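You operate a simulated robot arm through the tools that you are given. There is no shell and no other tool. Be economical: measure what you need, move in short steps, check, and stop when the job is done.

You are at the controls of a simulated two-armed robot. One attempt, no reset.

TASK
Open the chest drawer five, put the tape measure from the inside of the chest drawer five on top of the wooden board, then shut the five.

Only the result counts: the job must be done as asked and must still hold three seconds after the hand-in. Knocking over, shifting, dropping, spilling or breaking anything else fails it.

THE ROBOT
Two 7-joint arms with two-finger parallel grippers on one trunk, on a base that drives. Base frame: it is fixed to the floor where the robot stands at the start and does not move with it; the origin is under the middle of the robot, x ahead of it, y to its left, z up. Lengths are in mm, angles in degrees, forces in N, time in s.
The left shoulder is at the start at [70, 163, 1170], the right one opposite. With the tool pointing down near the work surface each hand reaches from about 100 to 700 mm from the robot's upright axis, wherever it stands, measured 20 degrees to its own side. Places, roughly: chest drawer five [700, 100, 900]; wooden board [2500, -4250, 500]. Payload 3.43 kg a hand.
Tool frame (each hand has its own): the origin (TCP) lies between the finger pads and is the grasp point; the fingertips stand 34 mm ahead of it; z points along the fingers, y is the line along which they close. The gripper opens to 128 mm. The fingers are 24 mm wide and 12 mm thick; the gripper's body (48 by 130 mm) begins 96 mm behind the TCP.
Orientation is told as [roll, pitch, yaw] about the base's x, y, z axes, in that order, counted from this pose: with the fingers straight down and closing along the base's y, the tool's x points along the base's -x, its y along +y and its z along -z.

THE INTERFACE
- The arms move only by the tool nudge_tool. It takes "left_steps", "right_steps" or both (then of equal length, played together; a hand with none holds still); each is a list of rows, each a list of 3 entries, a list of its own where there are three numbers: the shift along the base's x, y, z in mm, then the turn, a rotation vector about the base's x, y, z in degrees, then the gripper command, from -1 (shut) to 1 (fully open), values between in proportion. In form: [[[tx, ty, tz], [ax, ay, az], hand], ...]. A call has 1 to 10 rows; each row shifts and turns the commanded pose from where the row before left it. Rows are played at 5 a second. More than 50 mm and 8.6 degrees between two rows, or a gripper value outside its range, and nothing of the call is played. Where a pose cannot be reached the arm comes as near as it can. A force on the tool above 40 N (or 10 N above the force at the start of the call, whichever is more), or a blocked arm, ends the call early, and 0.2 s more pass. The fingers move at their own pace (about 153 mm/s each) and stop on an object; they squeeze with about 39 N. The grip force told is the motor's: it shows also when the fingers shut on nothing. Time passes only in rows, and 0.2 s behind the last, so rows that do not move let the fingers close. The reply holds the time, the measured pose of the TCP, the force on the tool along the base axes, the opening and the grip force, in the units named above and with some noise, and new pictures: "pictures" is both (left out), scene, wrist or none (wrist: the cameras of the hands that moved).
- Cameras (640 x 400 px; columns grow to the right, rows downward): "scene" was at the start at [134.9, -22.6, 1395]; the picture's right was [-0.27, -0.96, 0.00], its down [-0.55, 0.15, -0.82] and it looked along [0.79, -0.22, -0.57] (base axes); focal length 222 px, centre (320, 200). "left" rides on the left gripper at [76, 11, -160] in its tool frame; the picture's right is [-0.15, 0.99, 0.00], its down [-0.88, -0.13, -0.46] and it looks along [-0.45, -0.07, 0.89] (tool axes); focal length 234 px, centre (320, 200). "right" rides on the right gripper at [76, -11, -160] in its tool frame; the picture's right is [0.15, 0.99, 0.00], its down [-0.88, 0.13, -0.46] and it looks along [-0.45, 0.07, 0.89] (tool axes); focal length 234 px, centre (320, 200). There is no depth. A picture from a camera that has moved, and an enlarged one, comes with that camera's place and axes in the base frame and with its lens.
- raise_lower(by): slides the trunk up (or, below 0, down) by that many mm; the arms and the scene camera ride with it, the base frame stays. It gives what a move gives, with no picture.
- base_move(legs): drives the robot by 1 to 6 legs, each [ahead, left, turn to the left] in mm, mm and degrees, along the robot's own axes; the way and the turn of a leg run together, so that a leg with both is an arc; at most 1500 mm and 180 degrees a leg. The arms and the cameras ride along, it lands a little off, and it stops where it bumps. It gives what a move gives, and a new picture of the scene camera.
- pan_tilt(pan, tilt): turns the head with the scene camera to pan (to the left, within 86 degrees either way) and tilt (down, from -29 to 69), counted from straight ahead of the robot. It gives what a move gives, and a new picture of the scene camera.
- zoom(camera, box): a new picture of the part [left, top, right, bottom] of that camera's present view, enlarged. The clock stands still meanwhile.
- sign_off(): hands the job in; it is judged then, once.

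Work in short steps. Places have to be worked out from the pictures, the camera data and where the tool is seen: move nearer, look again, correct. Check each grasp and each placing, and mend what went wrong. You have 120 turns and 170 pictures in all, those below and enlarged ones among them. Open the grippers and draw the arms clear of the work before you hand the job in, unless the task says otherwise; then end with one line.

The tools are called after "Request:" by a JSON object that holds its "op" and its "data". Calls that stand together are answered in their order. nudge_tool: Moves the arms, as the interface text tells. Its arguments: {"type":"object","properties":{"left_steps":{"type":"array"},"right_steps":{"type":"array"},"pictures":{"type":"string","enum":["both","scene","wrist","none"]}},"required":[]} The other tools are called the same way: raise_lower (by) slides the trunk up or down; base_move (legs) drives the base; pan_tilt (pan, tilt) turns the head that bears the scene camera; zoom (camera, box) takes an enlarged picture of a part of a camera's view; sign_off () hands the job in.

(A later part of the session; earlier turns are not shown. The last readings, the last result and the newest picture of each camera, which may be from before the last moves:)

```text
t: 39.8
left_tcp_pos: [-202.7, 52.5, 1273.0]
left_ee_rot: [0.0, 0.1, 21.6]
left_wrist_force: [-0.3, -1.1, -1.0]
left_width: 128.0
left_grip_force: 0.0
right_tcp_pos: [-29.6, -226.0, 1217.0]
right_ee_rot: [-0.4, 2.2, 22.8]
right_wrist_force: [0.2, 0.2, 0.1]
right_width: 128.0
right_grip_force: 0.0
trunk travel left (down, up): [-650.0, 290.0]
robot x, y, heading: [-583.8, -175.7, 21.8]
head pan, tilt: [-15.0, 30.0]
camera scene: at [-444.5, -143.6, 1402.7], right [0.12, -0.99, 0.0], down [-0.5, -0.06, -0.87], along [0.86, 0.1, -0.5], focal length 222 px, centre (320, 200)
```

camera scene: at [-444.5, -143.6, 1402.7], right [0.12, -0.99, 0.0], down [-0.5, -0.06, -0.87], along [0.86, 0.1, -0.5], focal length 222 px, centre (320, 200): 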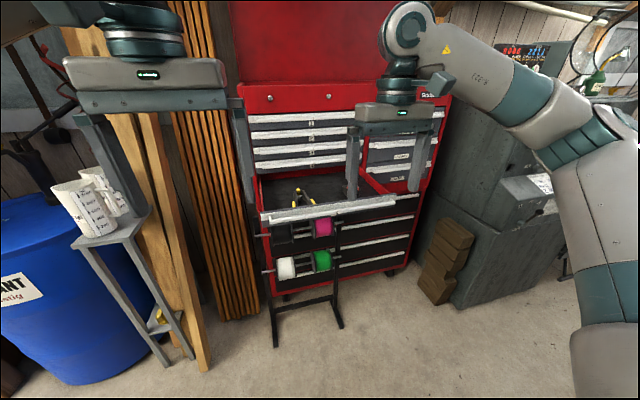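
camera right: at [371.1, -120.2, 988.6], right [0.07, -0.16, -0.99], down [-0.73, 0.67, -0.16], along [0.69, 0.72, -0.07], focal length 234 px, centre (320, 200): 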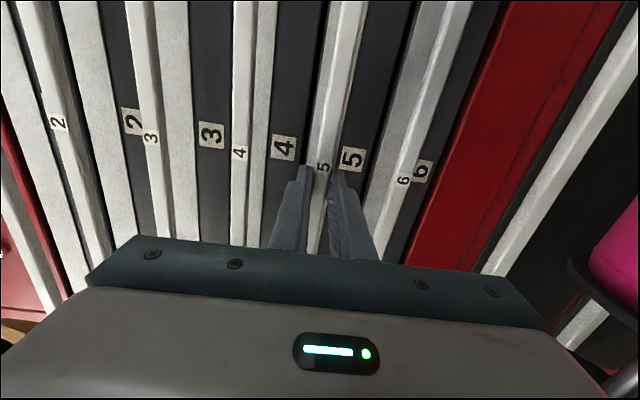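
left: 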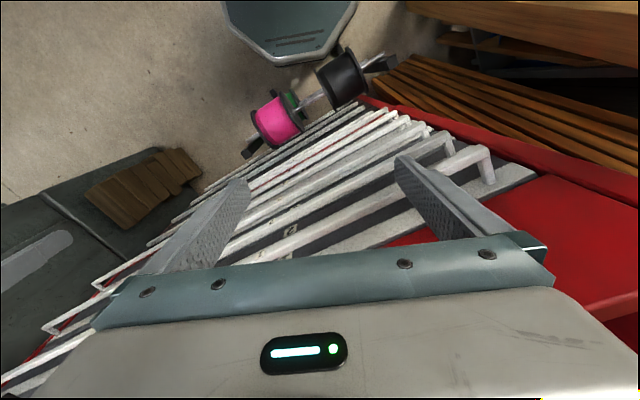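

The drawer interior is visible now; zoom to identify its contents.

Request:
{"op": "zoom", "data": {"camera": "scene", "box": [240, 155, 400, 235]}}

```text
4.00 times, centred on (320, 195) of scene
camera zoom: at [-444.5, -143.6, 1402.7], right [0.12, -0.99, 0.0], down [-0.5, -0.06, -0.87], along [0.86, 0.1, -0.5], focal length 888 px, centre (320, 220)
```

zoom: 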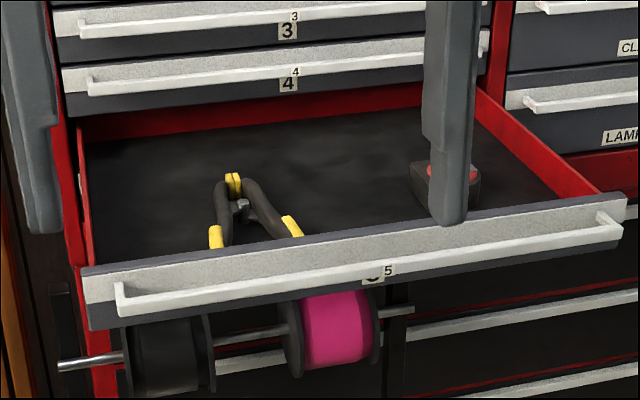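

Pliers on the left, and a dark/red object behind my finger – likely the tape measure, near (398, -179). I drive forward 380 and right 150 so the right arm is over it.

Request:
{"op": "base_move", "data": {"legs": [[380, -150, 0]]}}

Request:
{"op": "zoom", "data": {"camera": "right", "box": [0, 0, 640, 400]}}

```text
t: 42.3
left_tcp_pos: [202.8, 46.9, 1273.3]
left_ee_rot: [0.0, 0.0, 21.4]
left_wrist_force: [0.0, 0.2, -0.6]
left_width: 127.9
left_grip_force: 0.0
right_tcp_pos: [374.9, -232.3, 1217.1]
right_ee_rot: [-0.5, 1.9, 22.4]
right_wrist_force: [0.4, 0.3, -0.1]
right_width: 127.9
right_grip_force: 0.0
trunk travel left (down, up): [-650.0, 290.0]
robot x, y, heading: [-176.3, -174.9, 21.5]
head pan, tilt: [-15.0, 30.0]
camera scene: at [-40.5, -146.6, 1402.9], right [0.11, -0.99, 0.0], down [-0.5, -0.05, -0.87], along [0.86, 0.1, -0.5], focal length 222 px, centre (320, 200)
```

scene: 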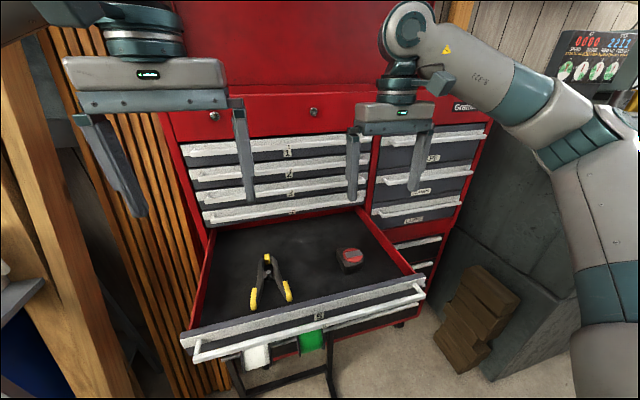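

```text
1.00 times, centred on (320, 200) of right
camera zoom: at [314.2, -268.6, 1380.1], right [-0.51, 0.86, 0.0], down [0.78, 0.47, 0.43], along [0.37, 0.22, -0.91], focal length 234 px, centre (320, 200)
```

zoom: 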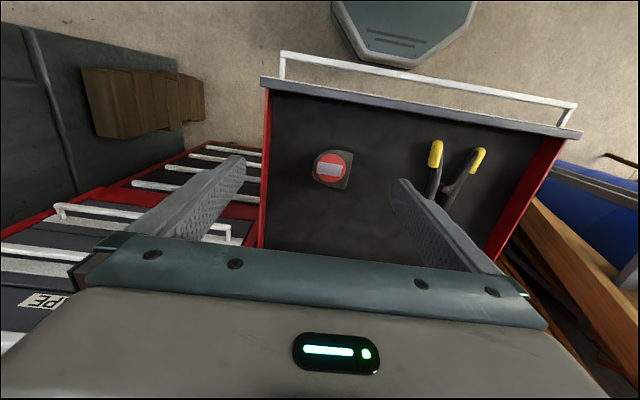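

Tape measure located ≈ (420, -177, 950). Zoom in to see its shape and orientation.

Request:
{"op": "zoom", "data": {"camera": "right", "box": [270, 120, 430, 220]}}

Request:
{"op": "zoom", "data": {"camera": "scene", "box": [290, 210, 450, 310]}}

```text
4.00 times, centred on (350, 170) of right
camera zoom: at [314.2, -268.6, 1380.1], right [-0.51, 0.86, 0.0], down [0.78, 0.47, 0.43], along [0.37, 0.22, -0.91], focal length 937 px, centre (200, 320)
```

zoom: 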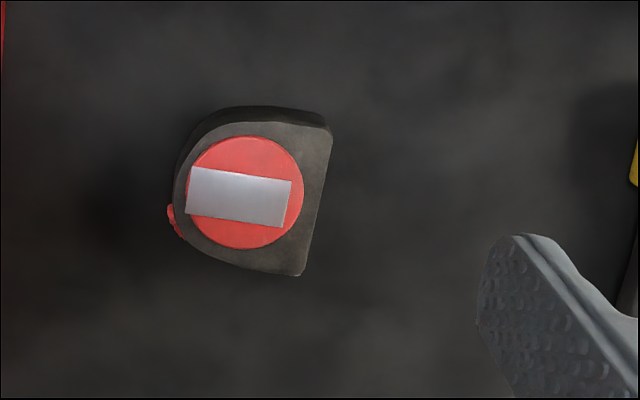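

```text
4.00 times, centred on (370, 260) of scene
camera zoom: at [-40.5, -146.6, 1402.9], right [0.11, -0.99, 0.0], down [-0.5, -0.05, -0.87], along [0.86, 0.1, -0.5], focal length 888 px, centre (120, -40)
```

zoom: 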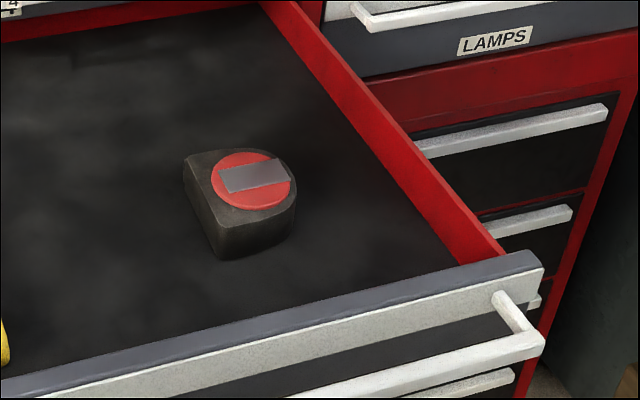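

Tape lies flat, ~70 mm; its parallel sides face along the chest normal, so I turn the gripper 90° to close along that direction while moving above it.

Request:
{"op": "nudge_tool", "data": {"right_steps": [[[5, 6, 0], [0, 0, -8.2], 1], [[5, 6, 0], [0, 0, -8.2], 1], [[5, 6, 0], [0, 0, -8.2], 1], [[5, 6, 0], [0, 0, -8.2], 1], [[5, 6, 0], [0, 0, -8.2], 1], [[5, 6, 0], [0, 0, -8.2], 1], [[5, 6, 0], [0, 0, -8.2], 1], [[5, 6, 0], [0, 0, -8.2], 1], [[5, 6, 0], [0, 0, -8.2], 1]], "pictures": "wrist"}}

```text
t: 44.3
left_tcp_pos: [204.1, 48.2, 1274.4]
left_ee_rot: [-0.2, 0.0, 21.4]
left_wrist_force: [0.2, -0.2, -1.4]
left_width: 128.2
left_grip_force: 0.0
right_tcp_pos: [420.1, -177.6, 1216.3]
right_ee_rot: [-0.5, 2.0, -51.4]
right_wrist_force: [-0.5, 0.7, -0.4]
right_width: 127.8
right_grip_force: 0.1
trunk travel left (down, up): [-650.0, 290.0]
robot x, y, heading: [-175.5, -174.9, 21.3]
head pan, tilt: [-15.0, 30.0]
camera right: at [369.2, -129.6, 1379.2], right [0.68, 0.73, 0.0], down [0.66, -0.62, 0.43], along [0.31, -0.29, -0.91], focal length 234 px, centre (320, 200)
```

right: 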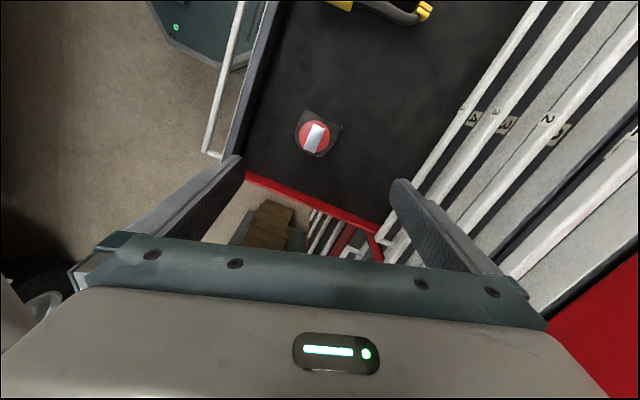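

Refined: tape top ≈ (415, -181, 967). Finish the turn, then descend to z ≈ 1010 for a check.

Request:
{"op": "nudge_tool", "data": {"right_steps": [[[-2, -2, 0], [0, 0, -8.4], 1], [[-2, -2, 0], [0, 0, -8.4], 1], [[0, 0, -35], [0, 0, 0], 1], [[0, 0, -35], [0, 0, 0], 1], [[0, 0, -35], [0, 0, 0], 1], [[0, 0, -35], [0, 0, 0], 1], [[0, 0, -35], [0, 0, 0], 1], [[0, 0, -30], [0, 0, 0], 1]]}}

```text
t: 46.1
left_tcp_pos: [204.6, 47.7, 1274.6]
left_ee_rot: [0.0, -0.1, 21.4]
left_wrist_force: [0.3, 0.5, 0.0]
left_width: 128.0
left_grip_force: 0.1
right_tcp_pos: [415.2, -179.8, 1012.6]
right_ee_rot: [-0.5, 1.9, -68.1]
right_wrist_force: [1.3, -0.4, -0.3]
right_width: 127.8
right_grip_force: 0.1
trunk travel left (down, up): [-650.0, 290.0]
robot x, y, heading: [-177.7, -177.1, 21.2]
head pan, tilt: [-15.0, 30.0]
camera scene: at [-39.5, -146.7, 1402.8], right [0.11, -0.99, 0.0], down [-0.5, -0.05, -0.87], along [0.86, 0.1, -0.5], focal length 222 px, centre (320, 200)
camera right: at [379.6, -119.4, 1173.9], right [0.86, 0.51, 0.0], down [0.46, -0.78, 0.42], along [0.21, -0.37, -0.91], focal length 234 px, centre (320, 200)
```

scene: 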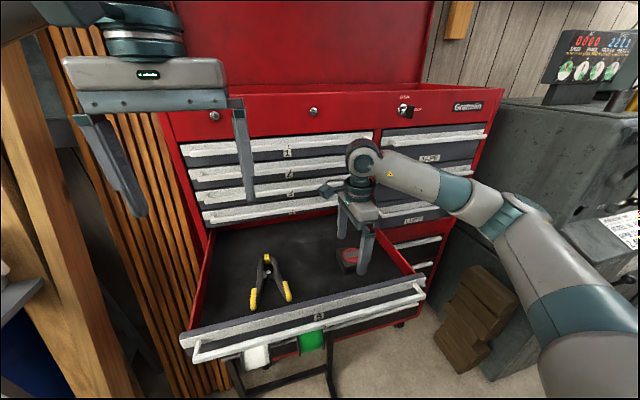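
right: 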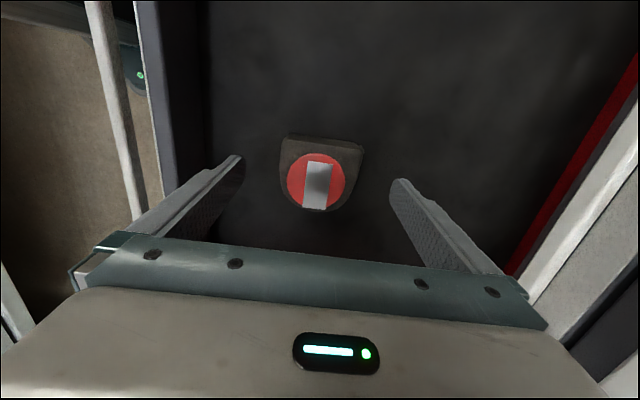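

Tape sits centrally between the fingers. I shift ~5 mm toward its middle and lower to about z 978.

Request:
{"op": "nudge_tool", "data": {"right_steps": [[[1, -5, -12], [0, 0, 0], 1], [[0, 0, -12], [0, 0, 0], 1], [[0, 0, -11], [0, 0, 0], 1]], "pictures": "wrist"}}

```text
t: 46.9
left_tcp_pos: [204.0, 48.7, 1273.7]
left_ee_rot: [-0.1, 0.0, 21.4]
left_wrist_force: [0.8, -0.1, -0.2]
left_width: 128.1
left_grip_force: 0.0
right_tcp_pos: [416.3, -187.5, 977.1]
right_ee_rot: [-0.4, 2.0, -68.1]
right_wrist_force: [-0.4, -1.0, -0.6]
right_width: 128.3
right_grip_force: 0.1
trunk travel left (down, up): [-650.0, 290.0]
robot x, y, heading: [-178.4, -174.4, 21.3]
head pan, tilt: [-15.0, 30.0]
camera right: at [381.3, -125.6, 1139.6], right [0.86, 0.51, 0.0], down [0.46, -0.78, 0.43], along [0.21, -0.37, -0.91], focal length 234 px, centre (320, 200)
```

right: 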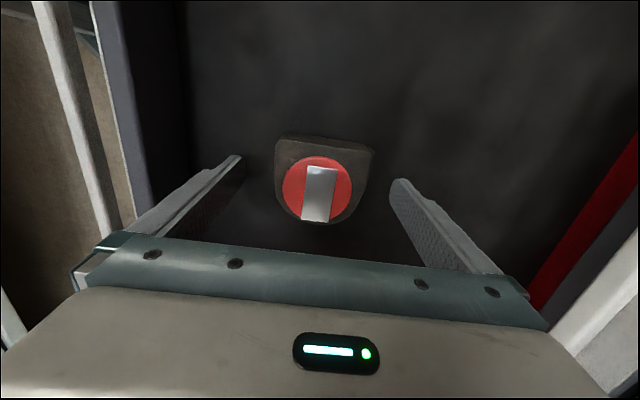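

Lowering a little more in 5 mm steps while watching the force for floor contact.

Request:
{"op": "nudge_tool", "data": {"right_steps": [[[0, -3, -5], [0, 0, 0], 1], [[0, 0, -5], [0, 0, 0], 1]], "pictures": "wrist"}}

Request:
{"op": "zoom", "data": {"camera": "scene", "box": [300, 180, 440, 290]}}

```text
t: 47.5
left_tcp_pos: [202.6, 46.8, 1273.3]
left_ee_rot: [-0.1, -0.1, 21.4]
left_wrist_force: [0.5, -0.3, -0.5]
left_width: 128.0
left_grip_force: 0.0
right_tcp_pos: [417.1, -188.1, 976.2]
right_ee_rot: [0.1, 2.2, -67.9]
right_wrist_force: [-2.8, 5.5, 25.7]
right_width: 128.0
right_grip_force: 0.0
trunk travel left (down, up): [-650.0, 290.0]
robot x, y, heading: [-178.8, -174.9, 21.4]
head pan, tilt: [-15.0, 30.0]
stopped in row 2 (right hand): the force on the tool passed its limit (the readings are from after the stop); the commanded pose is now the measured one
camera right: at [380.9, -127.6, 1139.0], right [0.86, 0.51, 0.01], down [0.46, -0.78, 0.42], along [0.22, -0.36, -0.91], focal length 234 px, centre (320, 200)
```

right: 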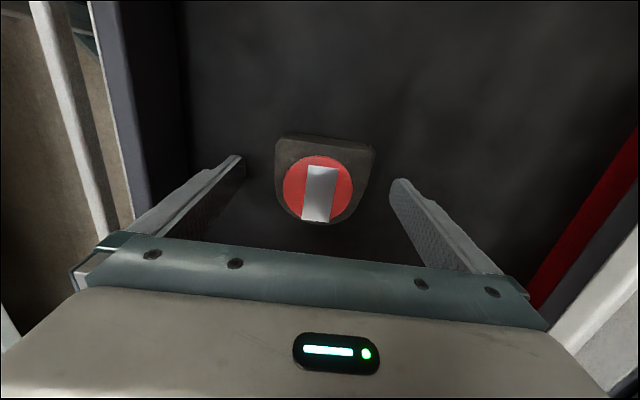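

```text
3.64 times, centred on (370, 235) of scene
camera zoom: at [-41.7, -146.2, 1403.1], right [0.11, -0.99, 0.0], down [-0.5, -0.06, -0.87], along [0.86, 0.1, -0.5], focal length 807 px, centre (138, 73)
```

zoom: 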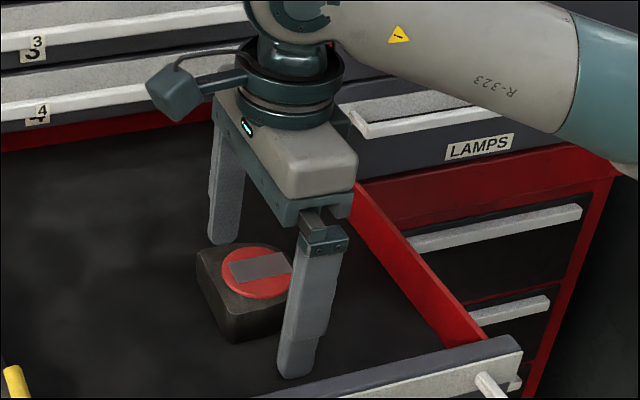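

Fingertips touched the drawer floor (z ≈ 942). I lift 4 mm and close on the tape.

Request:
{"op": "nudge_tool", "data": {"right_steps": [[[0, -3, 4], [0, 0, 0], 1], [[0, 0, 0], [0, 0, 0], 0], [[0, 0, 0], [0, 0, 0], -1], [[0, 0, 0], [0, 0, 0], -1], [[0, 0, 0], [0, 0, 0], -1]], "pictures": "wrist"}}

```text
t: 48.7
left_tcp_pos: [202.8, 49.2, 1273.7]
left_ee_rot: [-0.1, 0.0, 21.3]
left_wrist_force: [-0.2, 0.1, 0.5]
left_width: 128.0
left_grip_force: 0.1
right_tcp_pos: [417.8, -193.7, 977.0]
right_ee_rot: [-0.3, 2.1, -67.8]
right_wrist_force: [0.5, 0.4, 0.1]
right_width: 69.8
right_grip_force: 38.5
trunk travel left (down, up): [-650.0, 290.0]
robot x, y, heading: [-179.8, -178.5, 21.3]
head pan, tilt: [-15.0, 30.0]
camera right: at [382.7, -131.4, 1139.4], right [0.86, 0.51, 0.0], down [0.46, -0.78, 0.42], along [0.22, -0.36, -0.91], focal length 234 px, centre (320, 200)
```

right: 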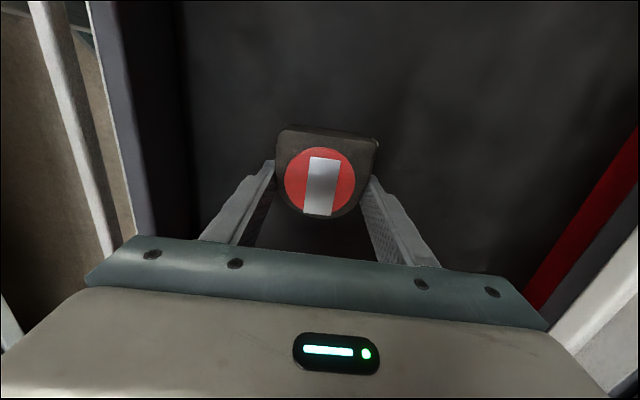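

The tape is gripped at 70 mm, 38 N. Lift it straight up 120 mm and check.

Request:
{"op": "nudge_tool", "data": {"right_steps": [[[0, 0, 15], [0, 0, 0], -1], [[0, 0, 30], [0, 0, 0], -1], [[0, 0, 35], [0, 0, 0], -1], [[0, 0, 40], [0, 0, 0], -1]], "pictures": "both"}}

```text
t: 49.7
left_tcp_pos: [203.0, 48.5, 1275.1]
left_ee_rot: [-0.1, 0.0, 21.4]
left_wrist_force: [0.0, 0.6, 1.0]
left_width: 128.1
left_grip_force: 0.1
right_tcp_pos: [417.7, -191.0, 1098.3]
right_ee_rot: [-0.2, 2.0, -68.0]
right_wrist_force: [-0.6, -0.5, -3.0]
right_width: 70.1
right_grip_force: 38.6
trunk travel left (down, up): [-650.0, 290.0]
robot x, y, heading: [-177.4, -175.7, 21.1]
head pan, tilt: [-15.0, 30.0]
camera scene: at [-41.2, -146.0, 1402.8], right [0.11, -0.99, 0.0], down [-0.5, -0.06, -0.87], along [0.86, 0.1, -0.5], focal length 222 px, centre (320, 200)
camera right: at [380.9, -129.7, 1260.9], right [0.86, 0.51, 0.0], down [0.46, -0.78, 0.42], along [0.22, -0.36, -0.91], focal length 234 px, centre (320, 200)
```

scene: 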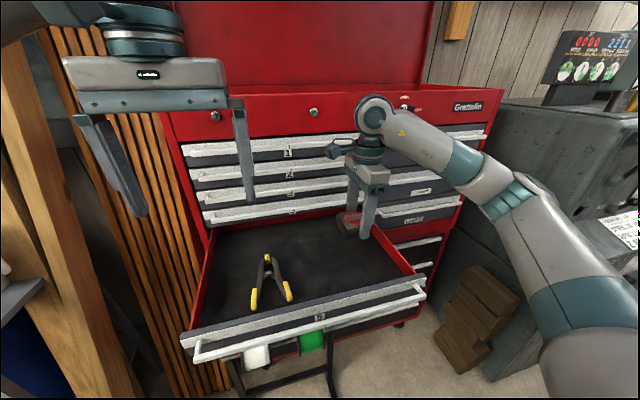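
right: 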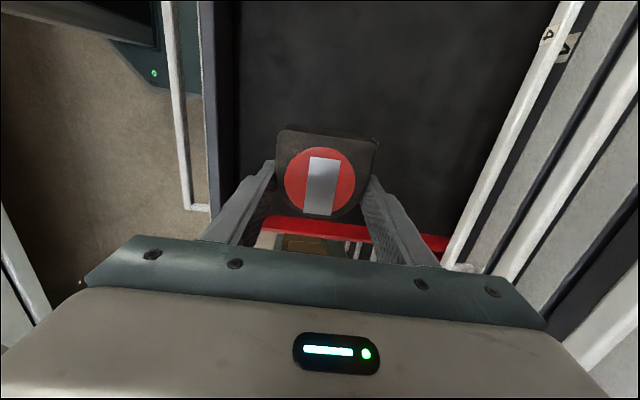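

Tape is securely held. I raise and retract it toward the robot, and simultaneously tilt and shut the left hand, which will push the drawer closed.

Request:
{"op": "nudge_tool", "data": {"right_steps": [[[0, 0, 40], [0, 0, 0], -1], [[-10, -4, 40], [0, 0, 0], -1], [[-35, -14, 10], [0, 0, 0], -1], [[-35, -14, 0], [0, 0, 0], -1], [[-35, -14, 0], [0, 0, 0], -1], [[-20, -8, 0], [0, 0, 0], -1]], "left_steps": [[[0, 0, 0], [2.4, -6.2, 0], 0], [[0, 0, 0], [2.4, -6.2, 0], -1], [[0, 0, 0], [2.4, -6.2, 0], -1], [[0, 0, 0], [0, 0, 0], -1], [[0, 0, 0], [0, 0, 0], -1], [[0, 0, 0], [0, 0, 0], -1]], "pictures": "scene"}}

Request:
{"op": "base_move", "data": {"legs": [[-300, 0, 0]]}}

```text
t: 51.1
left_tcp_pos: [203.7, 46.9, 1273.7]
left_ee_rot: [0.0, -20.0, 21.4]
left_wrist_force: [-0.1, 0.3, -0.6]
left_width: 0.0
left_grip_force: 33.3
right_tcp_pos: [283.8, -245.7, 1188.3]
right_ee_rot: [-0.1, 2.1, -68.0]
right_wrist_force: [-0.2, 0.1, -2.9]
right_width: 70.0
right_grip_force: 39.1
trunk travel left (down, up): [-650.0, 290.0]
robot x, y, heading: [-174.5, -177.3, 21.4]
head pan, tilt: [-15.0, 30.0]
camera scene: at [-40.3, -146.8, 1402.8], right [0.11, -0.99, 0.0], down [-0.5, -0.05, -0.87], along [0.86, 0.1, -0.5], focal length 222 px, centre (320, 200)
```

scene: 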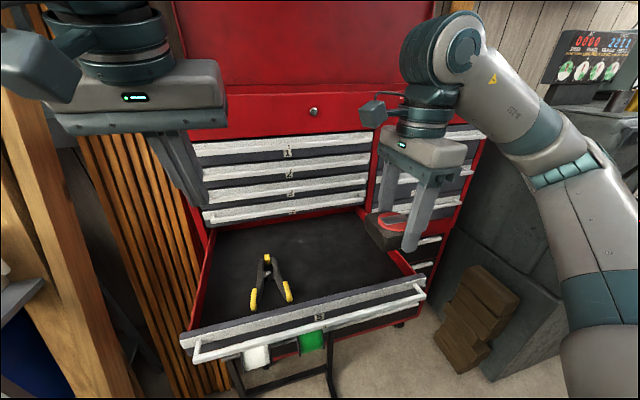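

```text
t: 53.2
left_tcp_pos: [-78.8, -62.7, 1274.1]
left_ee_rot: [-0.1, -19.9, 21.4]
left_wrist_force: [0.1, -0.4, -0.9]
left_width: 0.0
left_grip_force: 33.1
right_tcp_pos: [0.6, -356.4, 1187.8]
right_ee_rot: [-0.2, 2.1, -68.0]
right_wrist_force: [-0.6, 0.1, -3.3]
right_width: 69.8
right_grip_force: 38.8
trunk travel left (down, up): [-650.0, 290.0]
robot x, y, heading: [-459.5, -287.1, 21.3]
head pan, tilt: [-15.0, 30.0]
camera scene: at [-323.0, -257.0, 1402.7], right [0.11, -0.99, 0.0], down [-0.5, -0.05, -0.87], along [0.86, 0.09, -0.5], focal length 222 px, centre (320, 200)
```

scene: 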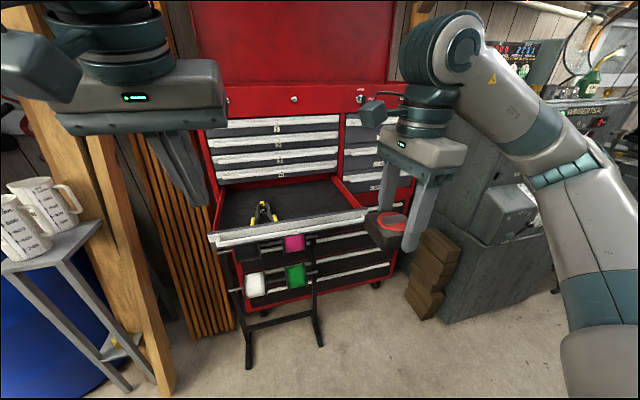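

The left hand has ~250 mm to the bar. I lower it to bar height, a bit forward and to the right.

Request:
{"op": "nudge_tool", "data": {"left_steps": [[[17.7, -2.3, -42], [0, 0, 0], -1], [[17.7, -2.3, -42], [0, 0, 0], -1], [[17.7, -2.3, -42], [0, 0, 0], -1], [[17.7, -2.3, -42], [0, 0, 0], -1], [[17.7, -2.3, -42], [0, 0, 0], -1], [[17.7, -2.3, -42], [0, 0, 0], -1], [[17.7, -2.3, -42], [0, 0, 0], -1]]}}

```text
t: 54.8
left_tcp_pos: [46.5, -77.4, 977.8]
left_ee_rot: [-0.3, -19.9, 21.4]
left_wrist_force: [-0.2, -0.5, -0.5]
left_width: 0.2
left_grip_force: 32.6
right_tcp_pos: [1.4, -356.3, 1187.8]
right_ee_rot: [-0.2, 2.2, -68.0]
right_wrist_force: [0.5, 0.0, -2.3]
right_width: 69.9
right_grip_force: 39.3
trunk travel left (down, up): [-650.0, 290.0]
robot x, y, heading: [-457.4, -285.8, 21.4]
head pan, tilt: [-15.0, 30.0]
camera scene: at [-322.1, -256.6, 1402.7], right [0.11, -0.99, 0.0], down [-0.5, -0.06, -0.87], along [0.86, 0.09, -0.5], focal length 222 px, centre (320, 200)
camera left: at [-74.1, -113.6, 1103.5], right [-0.23, 0.97, 0.05], down [0.67, 0.13, 0.73], along [0.7, 0.2, -0.68], focal length 234 px, centre (320, 200)
```

scene: 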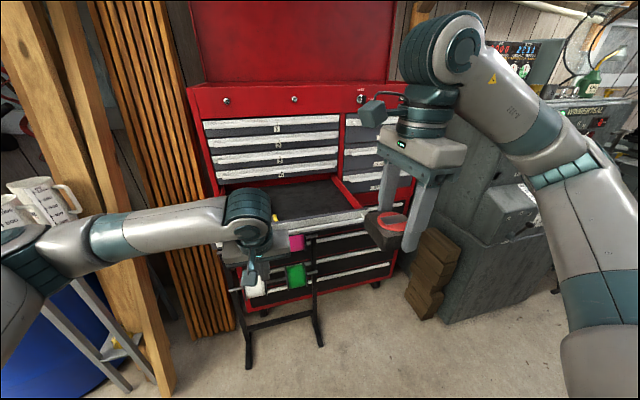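
left: 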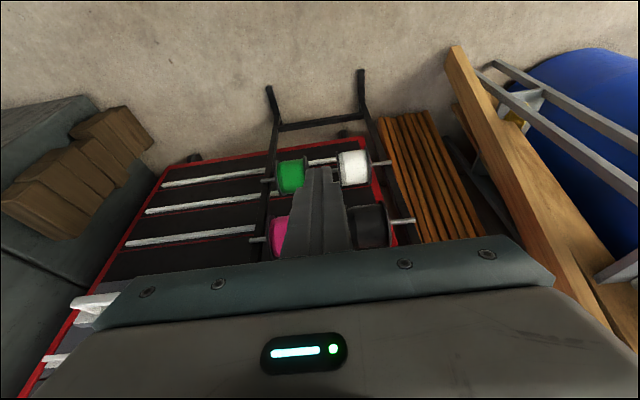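

The left elbow points toward the mugs and boards, so I push in short base legs and watch it. First 230 mm forward.

Request:
{"op": "base_move", "data": {"legs": [[230, 0, 0]]}}

Request:
{"op": "pan_tilt", "data": {"pan": 25, "tilt": 25}}

```text
t: 56.5
left_tcp_pos: [259.0, 4.2, 977.3]
left_ee_rot: [-0.1, -19.9, 21.5]
left_wrist_force: [0.5, -0.6, 0.6]
left_width: 0.0
left_grip_force: 32.8
right_tcp_pos: [214.9, -272.7, 1187.5]
right_ee_rot: [-0.2, 2.1, -68.0]
right_wrist_force: [-0.3, 0.4, -2.6]
right_width: 69.5
right_grip_force: 39.2
trunk travel left (down, up): [-650.0, 290.0]
robot x, y, heading: [-248.5, -204.7, 21.6]
head pan, tilt: [-15.0, 30.0]
camera scene: at [-109.6, -173.8, 1402.8], right [0.11, -0.99, 0.0], down [-0.5, -0.05, -0.87], along [0.86, 0.1, -0.5], focal length 222 px, centre (320, 200)
```

scene: 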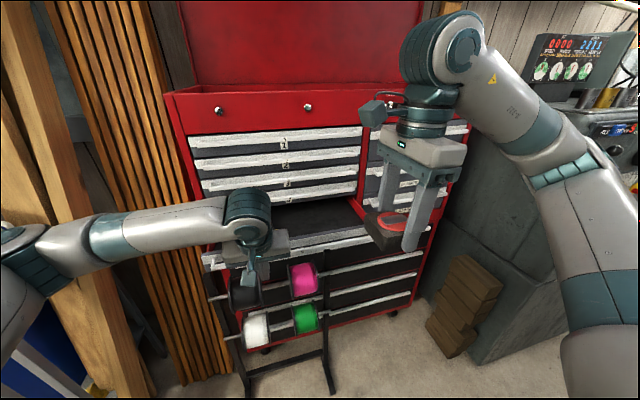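

```text
t: 57.6
left_tcp_pos: [258.9, 5.7, 979.0]
left_ee_rot: [0.0, -19.9, 21.4]
left_wrist_force: [0.9, 1.1, -0.3]
left_width: 0.0
left_grip_force: 33.1
right_tcp_pos: [214.0, -272.6, 1188.3]
right_ee_rot: [-0.1, 2.1, -67.9]
right_wrist_force: [0.4, 0.3, -3.0]
right_width: 69.8
right_grip_force: 38.8
trunk travel left (down, up): [-650.0, 290.0]
robot x, y, heading: [-245.4, -203.6, 21.1]
head pan, tilt: [25.0, 25.0]
camera scene: at [-135.7, -117.1, 1410.7], right [0.72, -0.69, 0.0], down [-0.29, -0.31, -0.91], along [0.63, 0.65, -0.42], focal length 222 px, centre (320, 200)
```

scene: 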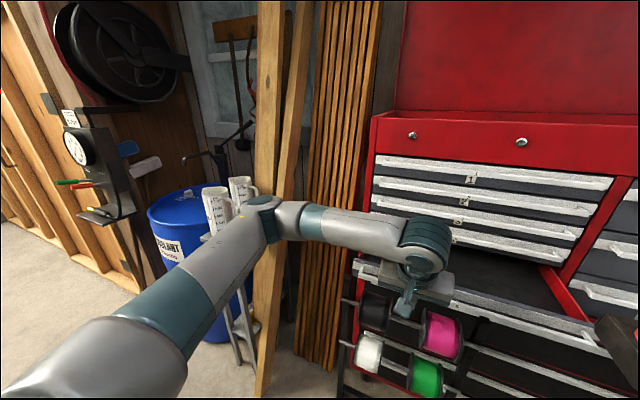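

Elbow is around (30, 180, 1220), well short of the beam and slats. I push 180 mm further.

Request:
{"op": "base_move", "data": {"legs": [[180, 0, 0]]}}

```text
t: 59.1
left_tcp_pos: [424.5, 71.2, 978.4]
left_ee_rot: [-0.2, -19.9, 21.4]
left_wrist_force: [0.3, -0.5, -0.1]
left_width: 0.2
left_grip_force: 32.7
right_tcp_pos: [380.6, -206.4, 1187.6]
right_ee_rot: [0.0, 2.1, -67.8]
right_wrist_force: [-0.2, 0.1, -2.9]
right_width: 69.8
right_grip_force: 38.6
trunk travel left (down, up): [-650.0, 290.0]
robot x, y, heading: [-80.3, -139.3, 21.7]
head pan, tilt: [25.0, 25.0]
camera scene: at [29.6, -51.8, 1410.8], right [0.72, -0.69, 0.0], down [-0.29, -0.31, -0.91], along [0.62, 0.66, -0.42], focal length 222 px, centre (320, 200)
```

scene: 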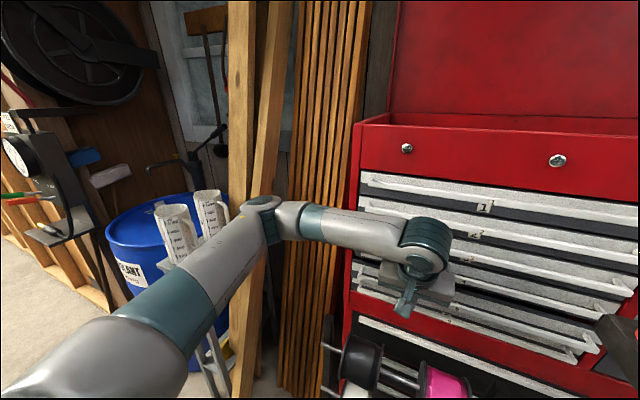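

About 33 mm remain. I finish with the left arm in small guarded steps.

Request:
{"op": "nudge_tool", "data": {"left_steps": [[[7.4, 2.9, 0], [0, 0, 0], -1], [[7.4, 2.9, 0], [0, 0, 0], -1], [[7.4, 2.9, 0], [0, 0, 0], -1], [[5, 2, 0], [0, 0, 0], -1], [[5, 2, 0], [0, 0, 0], -1], [[5, 2, 0], [0, 0, 0], -1], [[5, 2, 0], [0, 0, 0], -1]], "pictures": "wrist"}}

```text
t: 60.7
left_tcp_pos: [460.8, 85.9, 978.8]
left_ee_rot: [0.0, -19.5, 21.4]
left_wrist_force: [-32.3, -9.3, -8.5]
left_width: 0.1
left_grip_force: 33.0
right_tcp_pos: [376.9, -207.3, 1188.9]
right_ee_rot: [0.1, 2.0, -67.9]
right_wrist_force: [1.2, -0.4, -3.0]
right_width: 69.8
right_grip_force: 38.7
trunk travel left (down, up): [-650.0, 290.0]
robot x, y, heading: [-81.9, -138.1, 21.3]
head pan, tilt: [25.0, 25.0]
camera left: at [341.1, 50.9, 1105.1], right [-0.23, 0.97, 0.05], down [0.68, 0.12, 0.72], along [0.7, 0.2, -0.69], focal length 234 px, centre (320, 200)
```

left: 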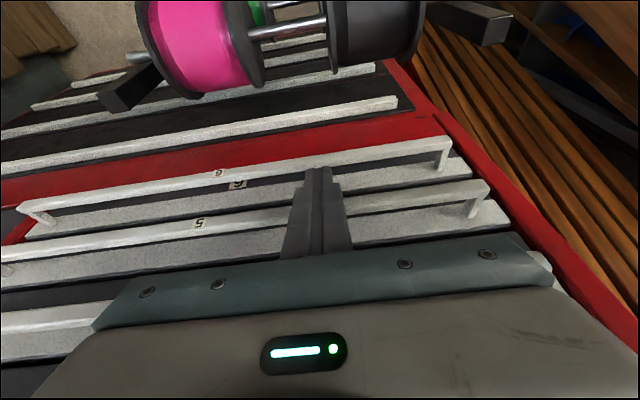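

33 N resistance and bars aligned: the drawer is shut. Back the base away 300 mm and check the closure.

Request:
{"op": "base_move", "data": {"legs": [[-300, 0, 0]]}}

Request:
{"op": "pan_tilt", "data": {"pan": 0, "tilt": 30}}

Request:
{"op": "zoom", "data": {"camera": "scene", "box": [240, 100, 480, 250]}}

```text
t: 62.7
left_tcp_pos: [189.5, -22.6, 979.9]
left_ee_rot: [-0.1, -19.9, 21.3]
left_wrist_force: [-0.5, 0.1, 0.1]
left_width: 0.1
left_grip_force: 33.3
right_tcp_pos: [100.8, -317.2, 1187.9]
right_ee_rot: [-0.3, 2.1, -68.1]
right_wrist_force: [-0.2, -0.1, -2.1]
right_width: 69.8
right_grip_force: 39.1
trunk travel left (down, up): [-650.0, 290.0]
robot x, y, heading: [-360.0, -248.8, 21.5]
head pan, tilt: [25.0, 25.0]
camera scene: at [-248.9, -161.3, 1410.7], right [0.72, -0.69, 0.0], down [-0.29, -0.31, -0.91], along [0.63, 0.65, -0.42], focal length 222 px, centre (320, 200)
```

scene: 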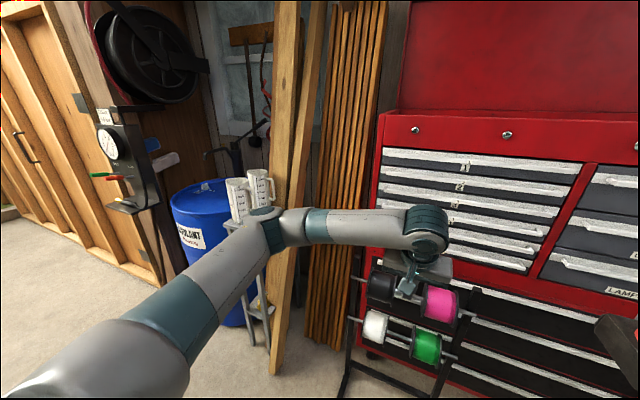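

```text
t: 63.6
left_tcp_pos: [188.1, -22.4, 978.7]
left_ee_rot: [-0.1, -20.0, 21.3]
left_wrist_force: [-0.2, -0.5, 0.4]
left_width: 0.0
left_grip_force: 32.9
right_tcp_pos: [101.5, -317.8, 1187.4]
right_ee_rot: [-0.3, 2.1, -68.1]
right_wrist_force: [-0.1, 0.5, -2.7]
right_width: 69.7
right_grip_force: 39.0
trunk travel left (down, up): [-650.0, 290.0]
robot x, y, heading: [-361.3, -250.5, 21.2]
head pan, tilt: [0.0, 30.0]
camera scene: at [-228.0, -194.8, 1402.7], right [0.36, -0.93, 0.0], down [-0.47, -0.18, -0.87], along [0.81, 0.31, -0.5], focal length 222 px, centre (320, 200)
```

scene: 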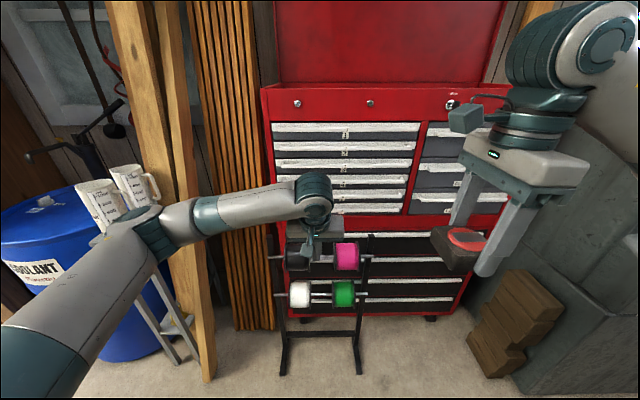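

```text
2.67 times, centred on (360, 175) of scene
camera zoom: at [-228.0, -194.8, 1402.7], right [0.36, -0.93, 0.0], down [-0.47, -0.18, -0.87], along [0.81, 0.31, -0.5], focal length 592 px, centre (213, 267)
```

zoom: 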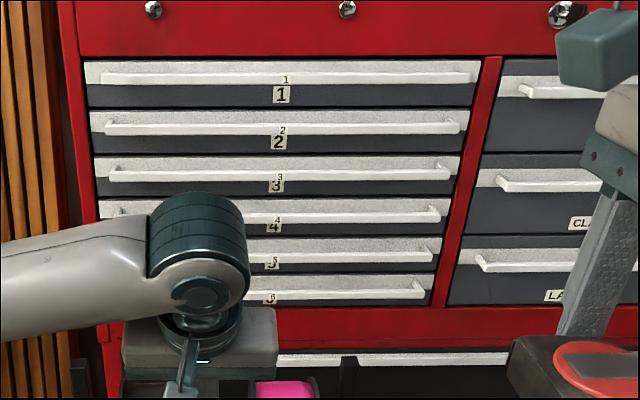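

Drawer five is flush. Now I tuck the left arm up and back before travelling.

Request:
{"op": "nudge_tool", "data": {"left_steps": [[[-17.7, 2.3, 42], [0, 0, 0], -1], [[-17.7, 2.3, 42], [0, 0, 0], -1], [[-17.7, 2.3, 42], [0, 0, 0], -1], [[-17.7, 2.3, 42], [0, 0, 0], -1], [[-17.7, 2.3, 42], [0, 0, 0], -1], [[-17.7, 2.3, 42], [0, 0, 0], -1], [[-20, 2.3, 42], [0, 0, 0], -1], [[-25, -8, 0], [-2.4, 6.2, 0], -1], [[-25, -8, 0], [-2.4, 6.2, 0], -1], [[-25, -8, 0], [-2.4, 6.2, 0], -1]], "pictures": "none"}}

Request:
{"op": "base_move", "data": {"legs": [[-300, 0, 0], [0, 0, -75]]}}

Request:
{"op": "pan_tilt", "data": {"pan": 0, "tilt": 15}}

```text
t: 65.8
left_tcp_pos: [-15.4, -31.4, 1273.8]
left_ee_rot: [-0.2, 0.1, 21.3]
left_wrist_force: [0.2, -0.6, 0.2]
left_width: 0.0
left_grip_force: 32.6
right_tcp_pos: [100.7, -317.1, 1187.5]
right_ee_rot: [0.0, 2.1, -68.0]
right_wrist_force: [-1.2, 0.6, -2.8]
right_width: 69.3
right_grip_force: 39.3
trunk travel left (down, up): [-650.0, 290.0]
robot x, y, heading: [-361.0, -244.1, 21.4]
head pan, tilt: [0.0, 30.0]
```

```text
t: 67.5
left_tcp_pos: [-212.5, -99.6, 1276.9]
left_ee_rot: [-0.2, -0.6, 22.3]
left_wrist_force: [0.3, -0.6, 0.2]
left_width: 0.0
left_grip_force: 33.5
right_tcp_pos: [-92.2, -382.9, 1191.7]
right_ee_rot: [0.2, 2.1, -67.1]
right_wrist_force: [0.4, 0.0, -2.4]
right_width: 69.4
right_grip_force: 39.6
trunk travel left (down, up): [-650.0, 290.0]
robot x, y, heading: [-547.6, -318.1, 22.5]
head pan, tilt: [0.0, 30.0]
stopped in leg 1: the robot was blocked; the commanded pose is now the measured one
camera scene: at [-418.2, -263.8, 1402.9], right [0.38, -0.93, 0.0], down [-0.46, -0.19, -0.87], along [0.8, 0.33, -0.5], focal length 222 px, centre (320, 200)
```

scene: 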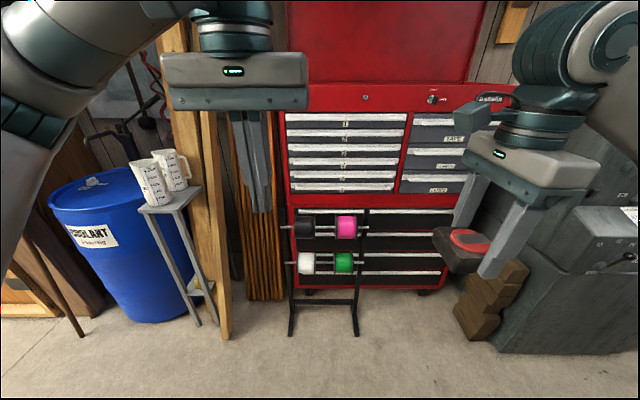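

```text
t: 68.3
left_tcp_pos: [-211.9, -97.7, 1275.1]
left_ee_rot: [-0.2, -0.4, 22.3]
left_wrist_force: [0.3, 0.9, -0.7]
left_width: 0.0
left_grip_force: 33.0
right_tcp_pos: [-91.2, -382.9, 1190.1]
right_ee_rot: [0.2, 2.1, -67.1]
right_wrist_force: [0.0, -0.3, -3.5]
right_width: 69.5
right_grip_force: 38.4
trunk travel left (down, up): [-650.0, 290.0]
robot x, y, heading: [-549.9, -317.7, 22.3]
head pan, tilt: [0.0, 15.0]
camera scene: at [-414.2, -261.9, 1426.7], right [0.38, -0.93, 0.0], down [-0.24, -0.1, -0.97], along [0.89, 0.36, -0.26], focal length 222 px, centre (320, 200)
```

scene: 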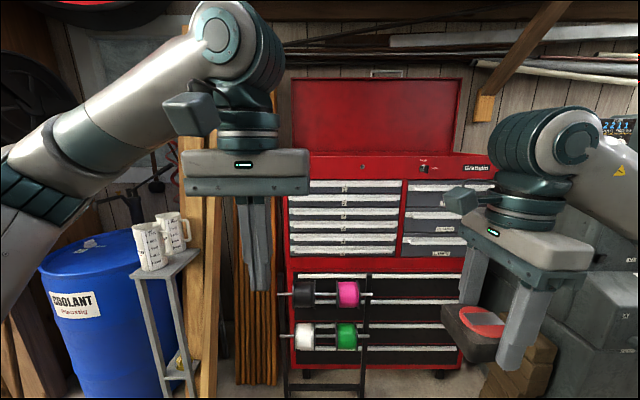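

Something behind blocked the base. I move forward 120 mm off it, then look to the right.

Request:
{"op": "base_move", "data": {"legs": [[120, 0, 0]]}}

Request:
{"op": "pan_tilt", "data": {"pan": -80, "tilt": 20}}

```text
t: 69.5
left_tcp_pos: [-103.2, -53.6, 1278.2]
left_ee_rot: [-0.1, -0.5, 22.3]
left_wrist_force: [-0.8, -0.4, -0.6]
left_width: 0.0
left_grip_force: 33.2
right_tcp_pos: [17.6, -339.0, 1191.4]
right_ee_rot: [0.3, 2.0, -67.2]
right_wrist_force: [0.7, 0.5, -2.3]
right_width: 69.4
right_grip_force: 38.6
trunk travel left (down, up): [-650.0, 290.0]
robot x, y, heading: [-439.7, -271.9, 22.3]
head pan, tilt: [0.0, 15.0]
camera scene: at [-306.0, -218.1, 1427.1], right [0.38, -0.93, 0.0], down [-0.24, -0.1, -0.97], along [0.89, 0.36, -0.26], focal length 222 px, centre (320, 200)
```

scene: 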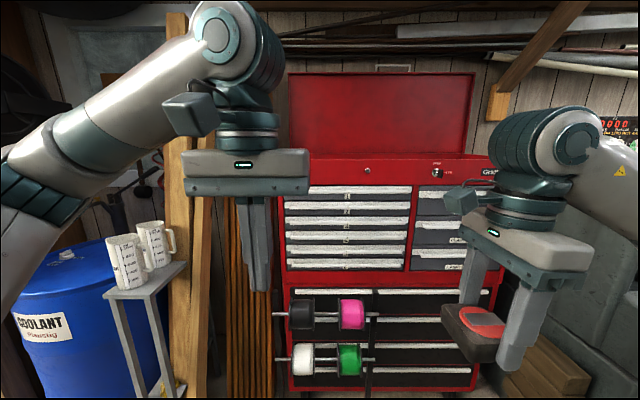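

```text
t: 71.1
left_tcp_pos: [-103.3, -53.8, 1275.9]
left_ee_rot: [-0.1, -0.3, 22.3]
left_wrist_force: [-0.5, -0.2, -0.7]
left_width: 0.2
left_grip_force: 32.7
right_tcp_pos: [17.3, -338.4, 1190.6]
right_ee_rot: [0.1, 2.0, -67.1]
right_wrist_force: [0.7, 0.4, -3.0]
right_width: 69.5
right_grip_force: 39.4
trunk travel left (down, up): [-650.0, 290.0]
robot x, y, heading: [-436.6, -271.6, 22.4]
head pan, tilt: [-80.0, 20.0]
camera scene: at [-342.4, -331.9, 1418.8], right [-0.85, -0.53, 0.0], down [-0.18, 0.29, -0.94], along [0.5, -0.79, -0.34], focal length 222 px, centre (320, 200)
```

scene: 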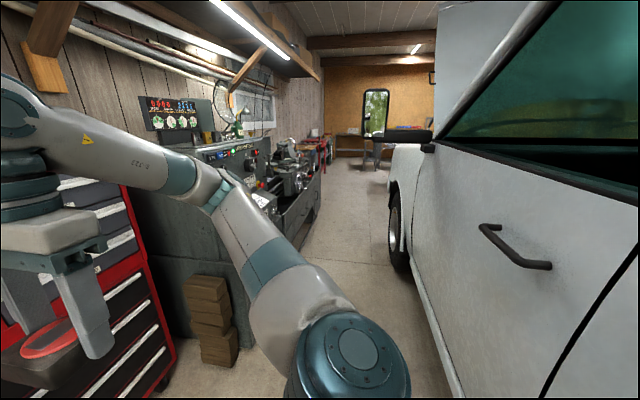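

There's a truck behind me, and an aisle between it and the lathe. I move forward to mid-aisle and turn right to look along it.

Request:
{"op": "base_move", "data": {"legs": [[256, 0, 0], [0, 0, -90]]}}

Request:
{"op": "pan_tilt", "data": {"pan": 0, "tilt": 22}}

```text
t: 76.3
left_tcp_pos: [46.3, -492.4, 1276.6]
left_ee_rot: [-0.3, -0.5, -63.1]
left_wrist_force: [-0.5, 0.6, 0.8]
left_width: 0.1
left_grip_force: 33.1
right_tcp_pos: [-222.9, -632.8, 1188.4]
right_ee_rot: [0.1, 1.7, -151.7]
right_wrist_force: [0.1, -0.1, -2.1]
right_width: 69.6
right_grip_force: 38.7
trunk travel left (down, up): [-650.0, 290.0]
robot x, y, heading: [-198.0, -174.3, -62.8]
head pan, tilt: [-80.0, 20.0]
stopped in leg 2: the robot was blocked; the commanded pose is now the measured one
camera scene: at [-251.1, -275.7, 1419.0], right [-0.6, 0.8, 0.0], down [0.27, 0.21, -0.94], along [-0.75, -0.57, -0.34], focal length 222 px, centre (320, 200)
```

scene: 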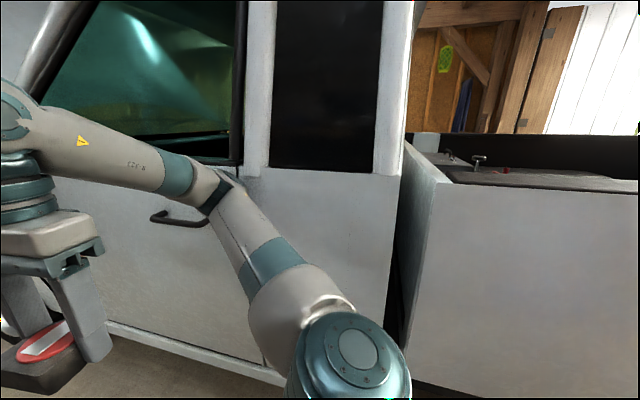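

```text
t: 77.8
left_tcp_pos: [47.3, -492.0, 1276.3]
left_ee_rot: [-0.3, -0.5, -63.0]
left_wrist_force: [-0.5, -0.2, -0.2]
left_width: 0.0
left_grip_force: 32.9
right_tcp_pos: [-223.9, -633.7, 1189.3]
right_ee_rot: [0.0, 1.8, -151.7]
right_wrist_force: [0.1, 0.2, -3.1]
right_width: 69.4
right_grip_force: 39.1
trunk travel left (down, up): [-650.0, 290.0]
robot x, y, heading: [-199.2, -177.9, -63.1]
head pan, tilt: [0.0, 22.0]
camera scene: at [-134.2, -302.6, 1415.6], right [-0.89, -0.45, 0.0], down [-0.17, 0.33, -0.93], along [0.42, -0.83, -0.38], focal length 222 px, centre (320, 200)
```

scene: 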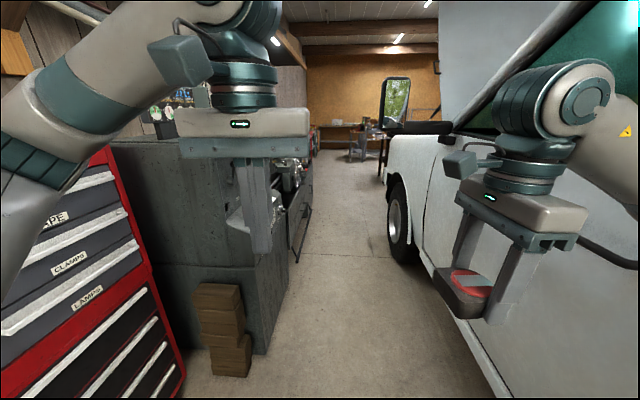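

The turn stopped at heading -63°, probably an elbow grazing the truck. I narrow the robot by reaching both hands forward, which pulls the elbows in.

Request:
{"op": "nudge_tool", "data": {"right_steps": [[[27, -24.5, -7], [0, 0, 0], -1], [[27, -24.5, -7], [0, 0, 0], -1], [[27, -24.5, -7], [0, 0, 0], -1], [[27, -24.5, -7], [0, 0, 0], -1], [[27, -24.5, -7], [0, 0, 0], -1], [[27, -24.5, -7], [0, 0, 0], -1]], "left_steps": [[[22, -27.5, -13], [0, 0, 0], -1], [[22, -27.5, -13], [0, 0, 0], -1], [[22, -27.5, -13], [0, 0, 0], -1], [[22, -27.5, -13], [0, 0, 0], -1], [[22, -27.5, -13], [0, 0, 0], -1], [[22, -27.5, -13], [0, 0, 0], -1]], "pictures": "scene"}}

Request:
{"op": "pan_tilt", "data": {"pan": -60, "tilt": 30}}

```text
t: 79.2
left_tcp_pos: [177.7, -659.1, 1198.9]
left_ee_rot: [-0.3, -0.5, -63.1]
left_wrist_force: [0.4, 0.6, -1.1]
left_width: 0.3
left_grip_force: 32.5
right_tcp_pos: [-60.9, -784.0, 1146.0]
right_ee_rot: [-0.1, 1.8, -151.6]
right_wrist_force: [0.5, -1.1, -2.6]
right_width: 69.4
right_grip_force: 38.7
trunk travel left (down, up): [-650.0, 290.0]
robot x, y, heading: [-201.3, -175.8, -63.0]
head pan, tilt: [0.0, 22.0]
camera scene: at [-133.7, -305.4, 1415.2], right [-0.89, -0.45, 0.0], down [-0.17, 0.34, -0.93], along [0.42, -0.83, -0.38], focal length 222 px, centre (320, 200)
```

scene: 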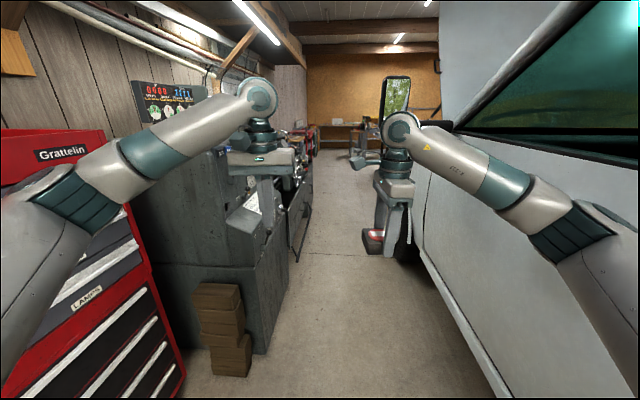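

```text
t: 80.5
left_tcp_pos: [175.0, -657.4, 1200.7]
left_ee_rot: [-0.3, -0.5, -63.1]
left_wrist_force: [-0.8, -0.5, -0.1]
left_width: 0.0
left_grip_force: 33.1
right_tcp_pos: [-63.7, -779.6, 1145.8]
right_ee_rot: [0.0, 1.9, -151.5]
right_wrist_force: [-0.5, 0.2, -3.4]
right_width: 69.3
right_grip_force: 39.1
trunk travel left (down, up): [-650.0, 290.0]
robot x, y, heading: [-199.4, -176.6, -63.0]
head pan, tilt: [-60.0, 30.0]
camera scene: at [-227.2, -296.4, 1402.8], right [-0.84, 0.54, 0.0], down [0.27, 0.42, -0.87], along [-0.47, -0.73, -0.5], focal length 222 px, centre (320, 200)
```

scene: 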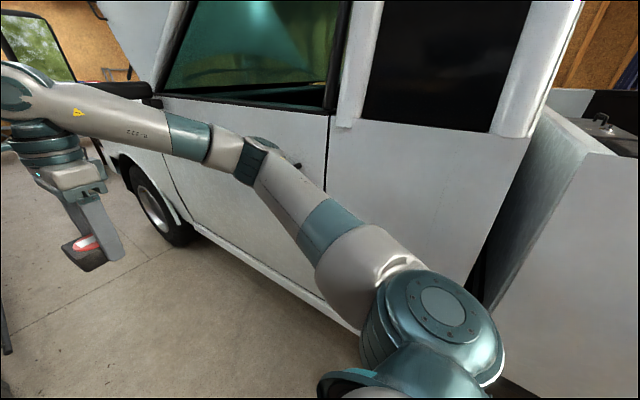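

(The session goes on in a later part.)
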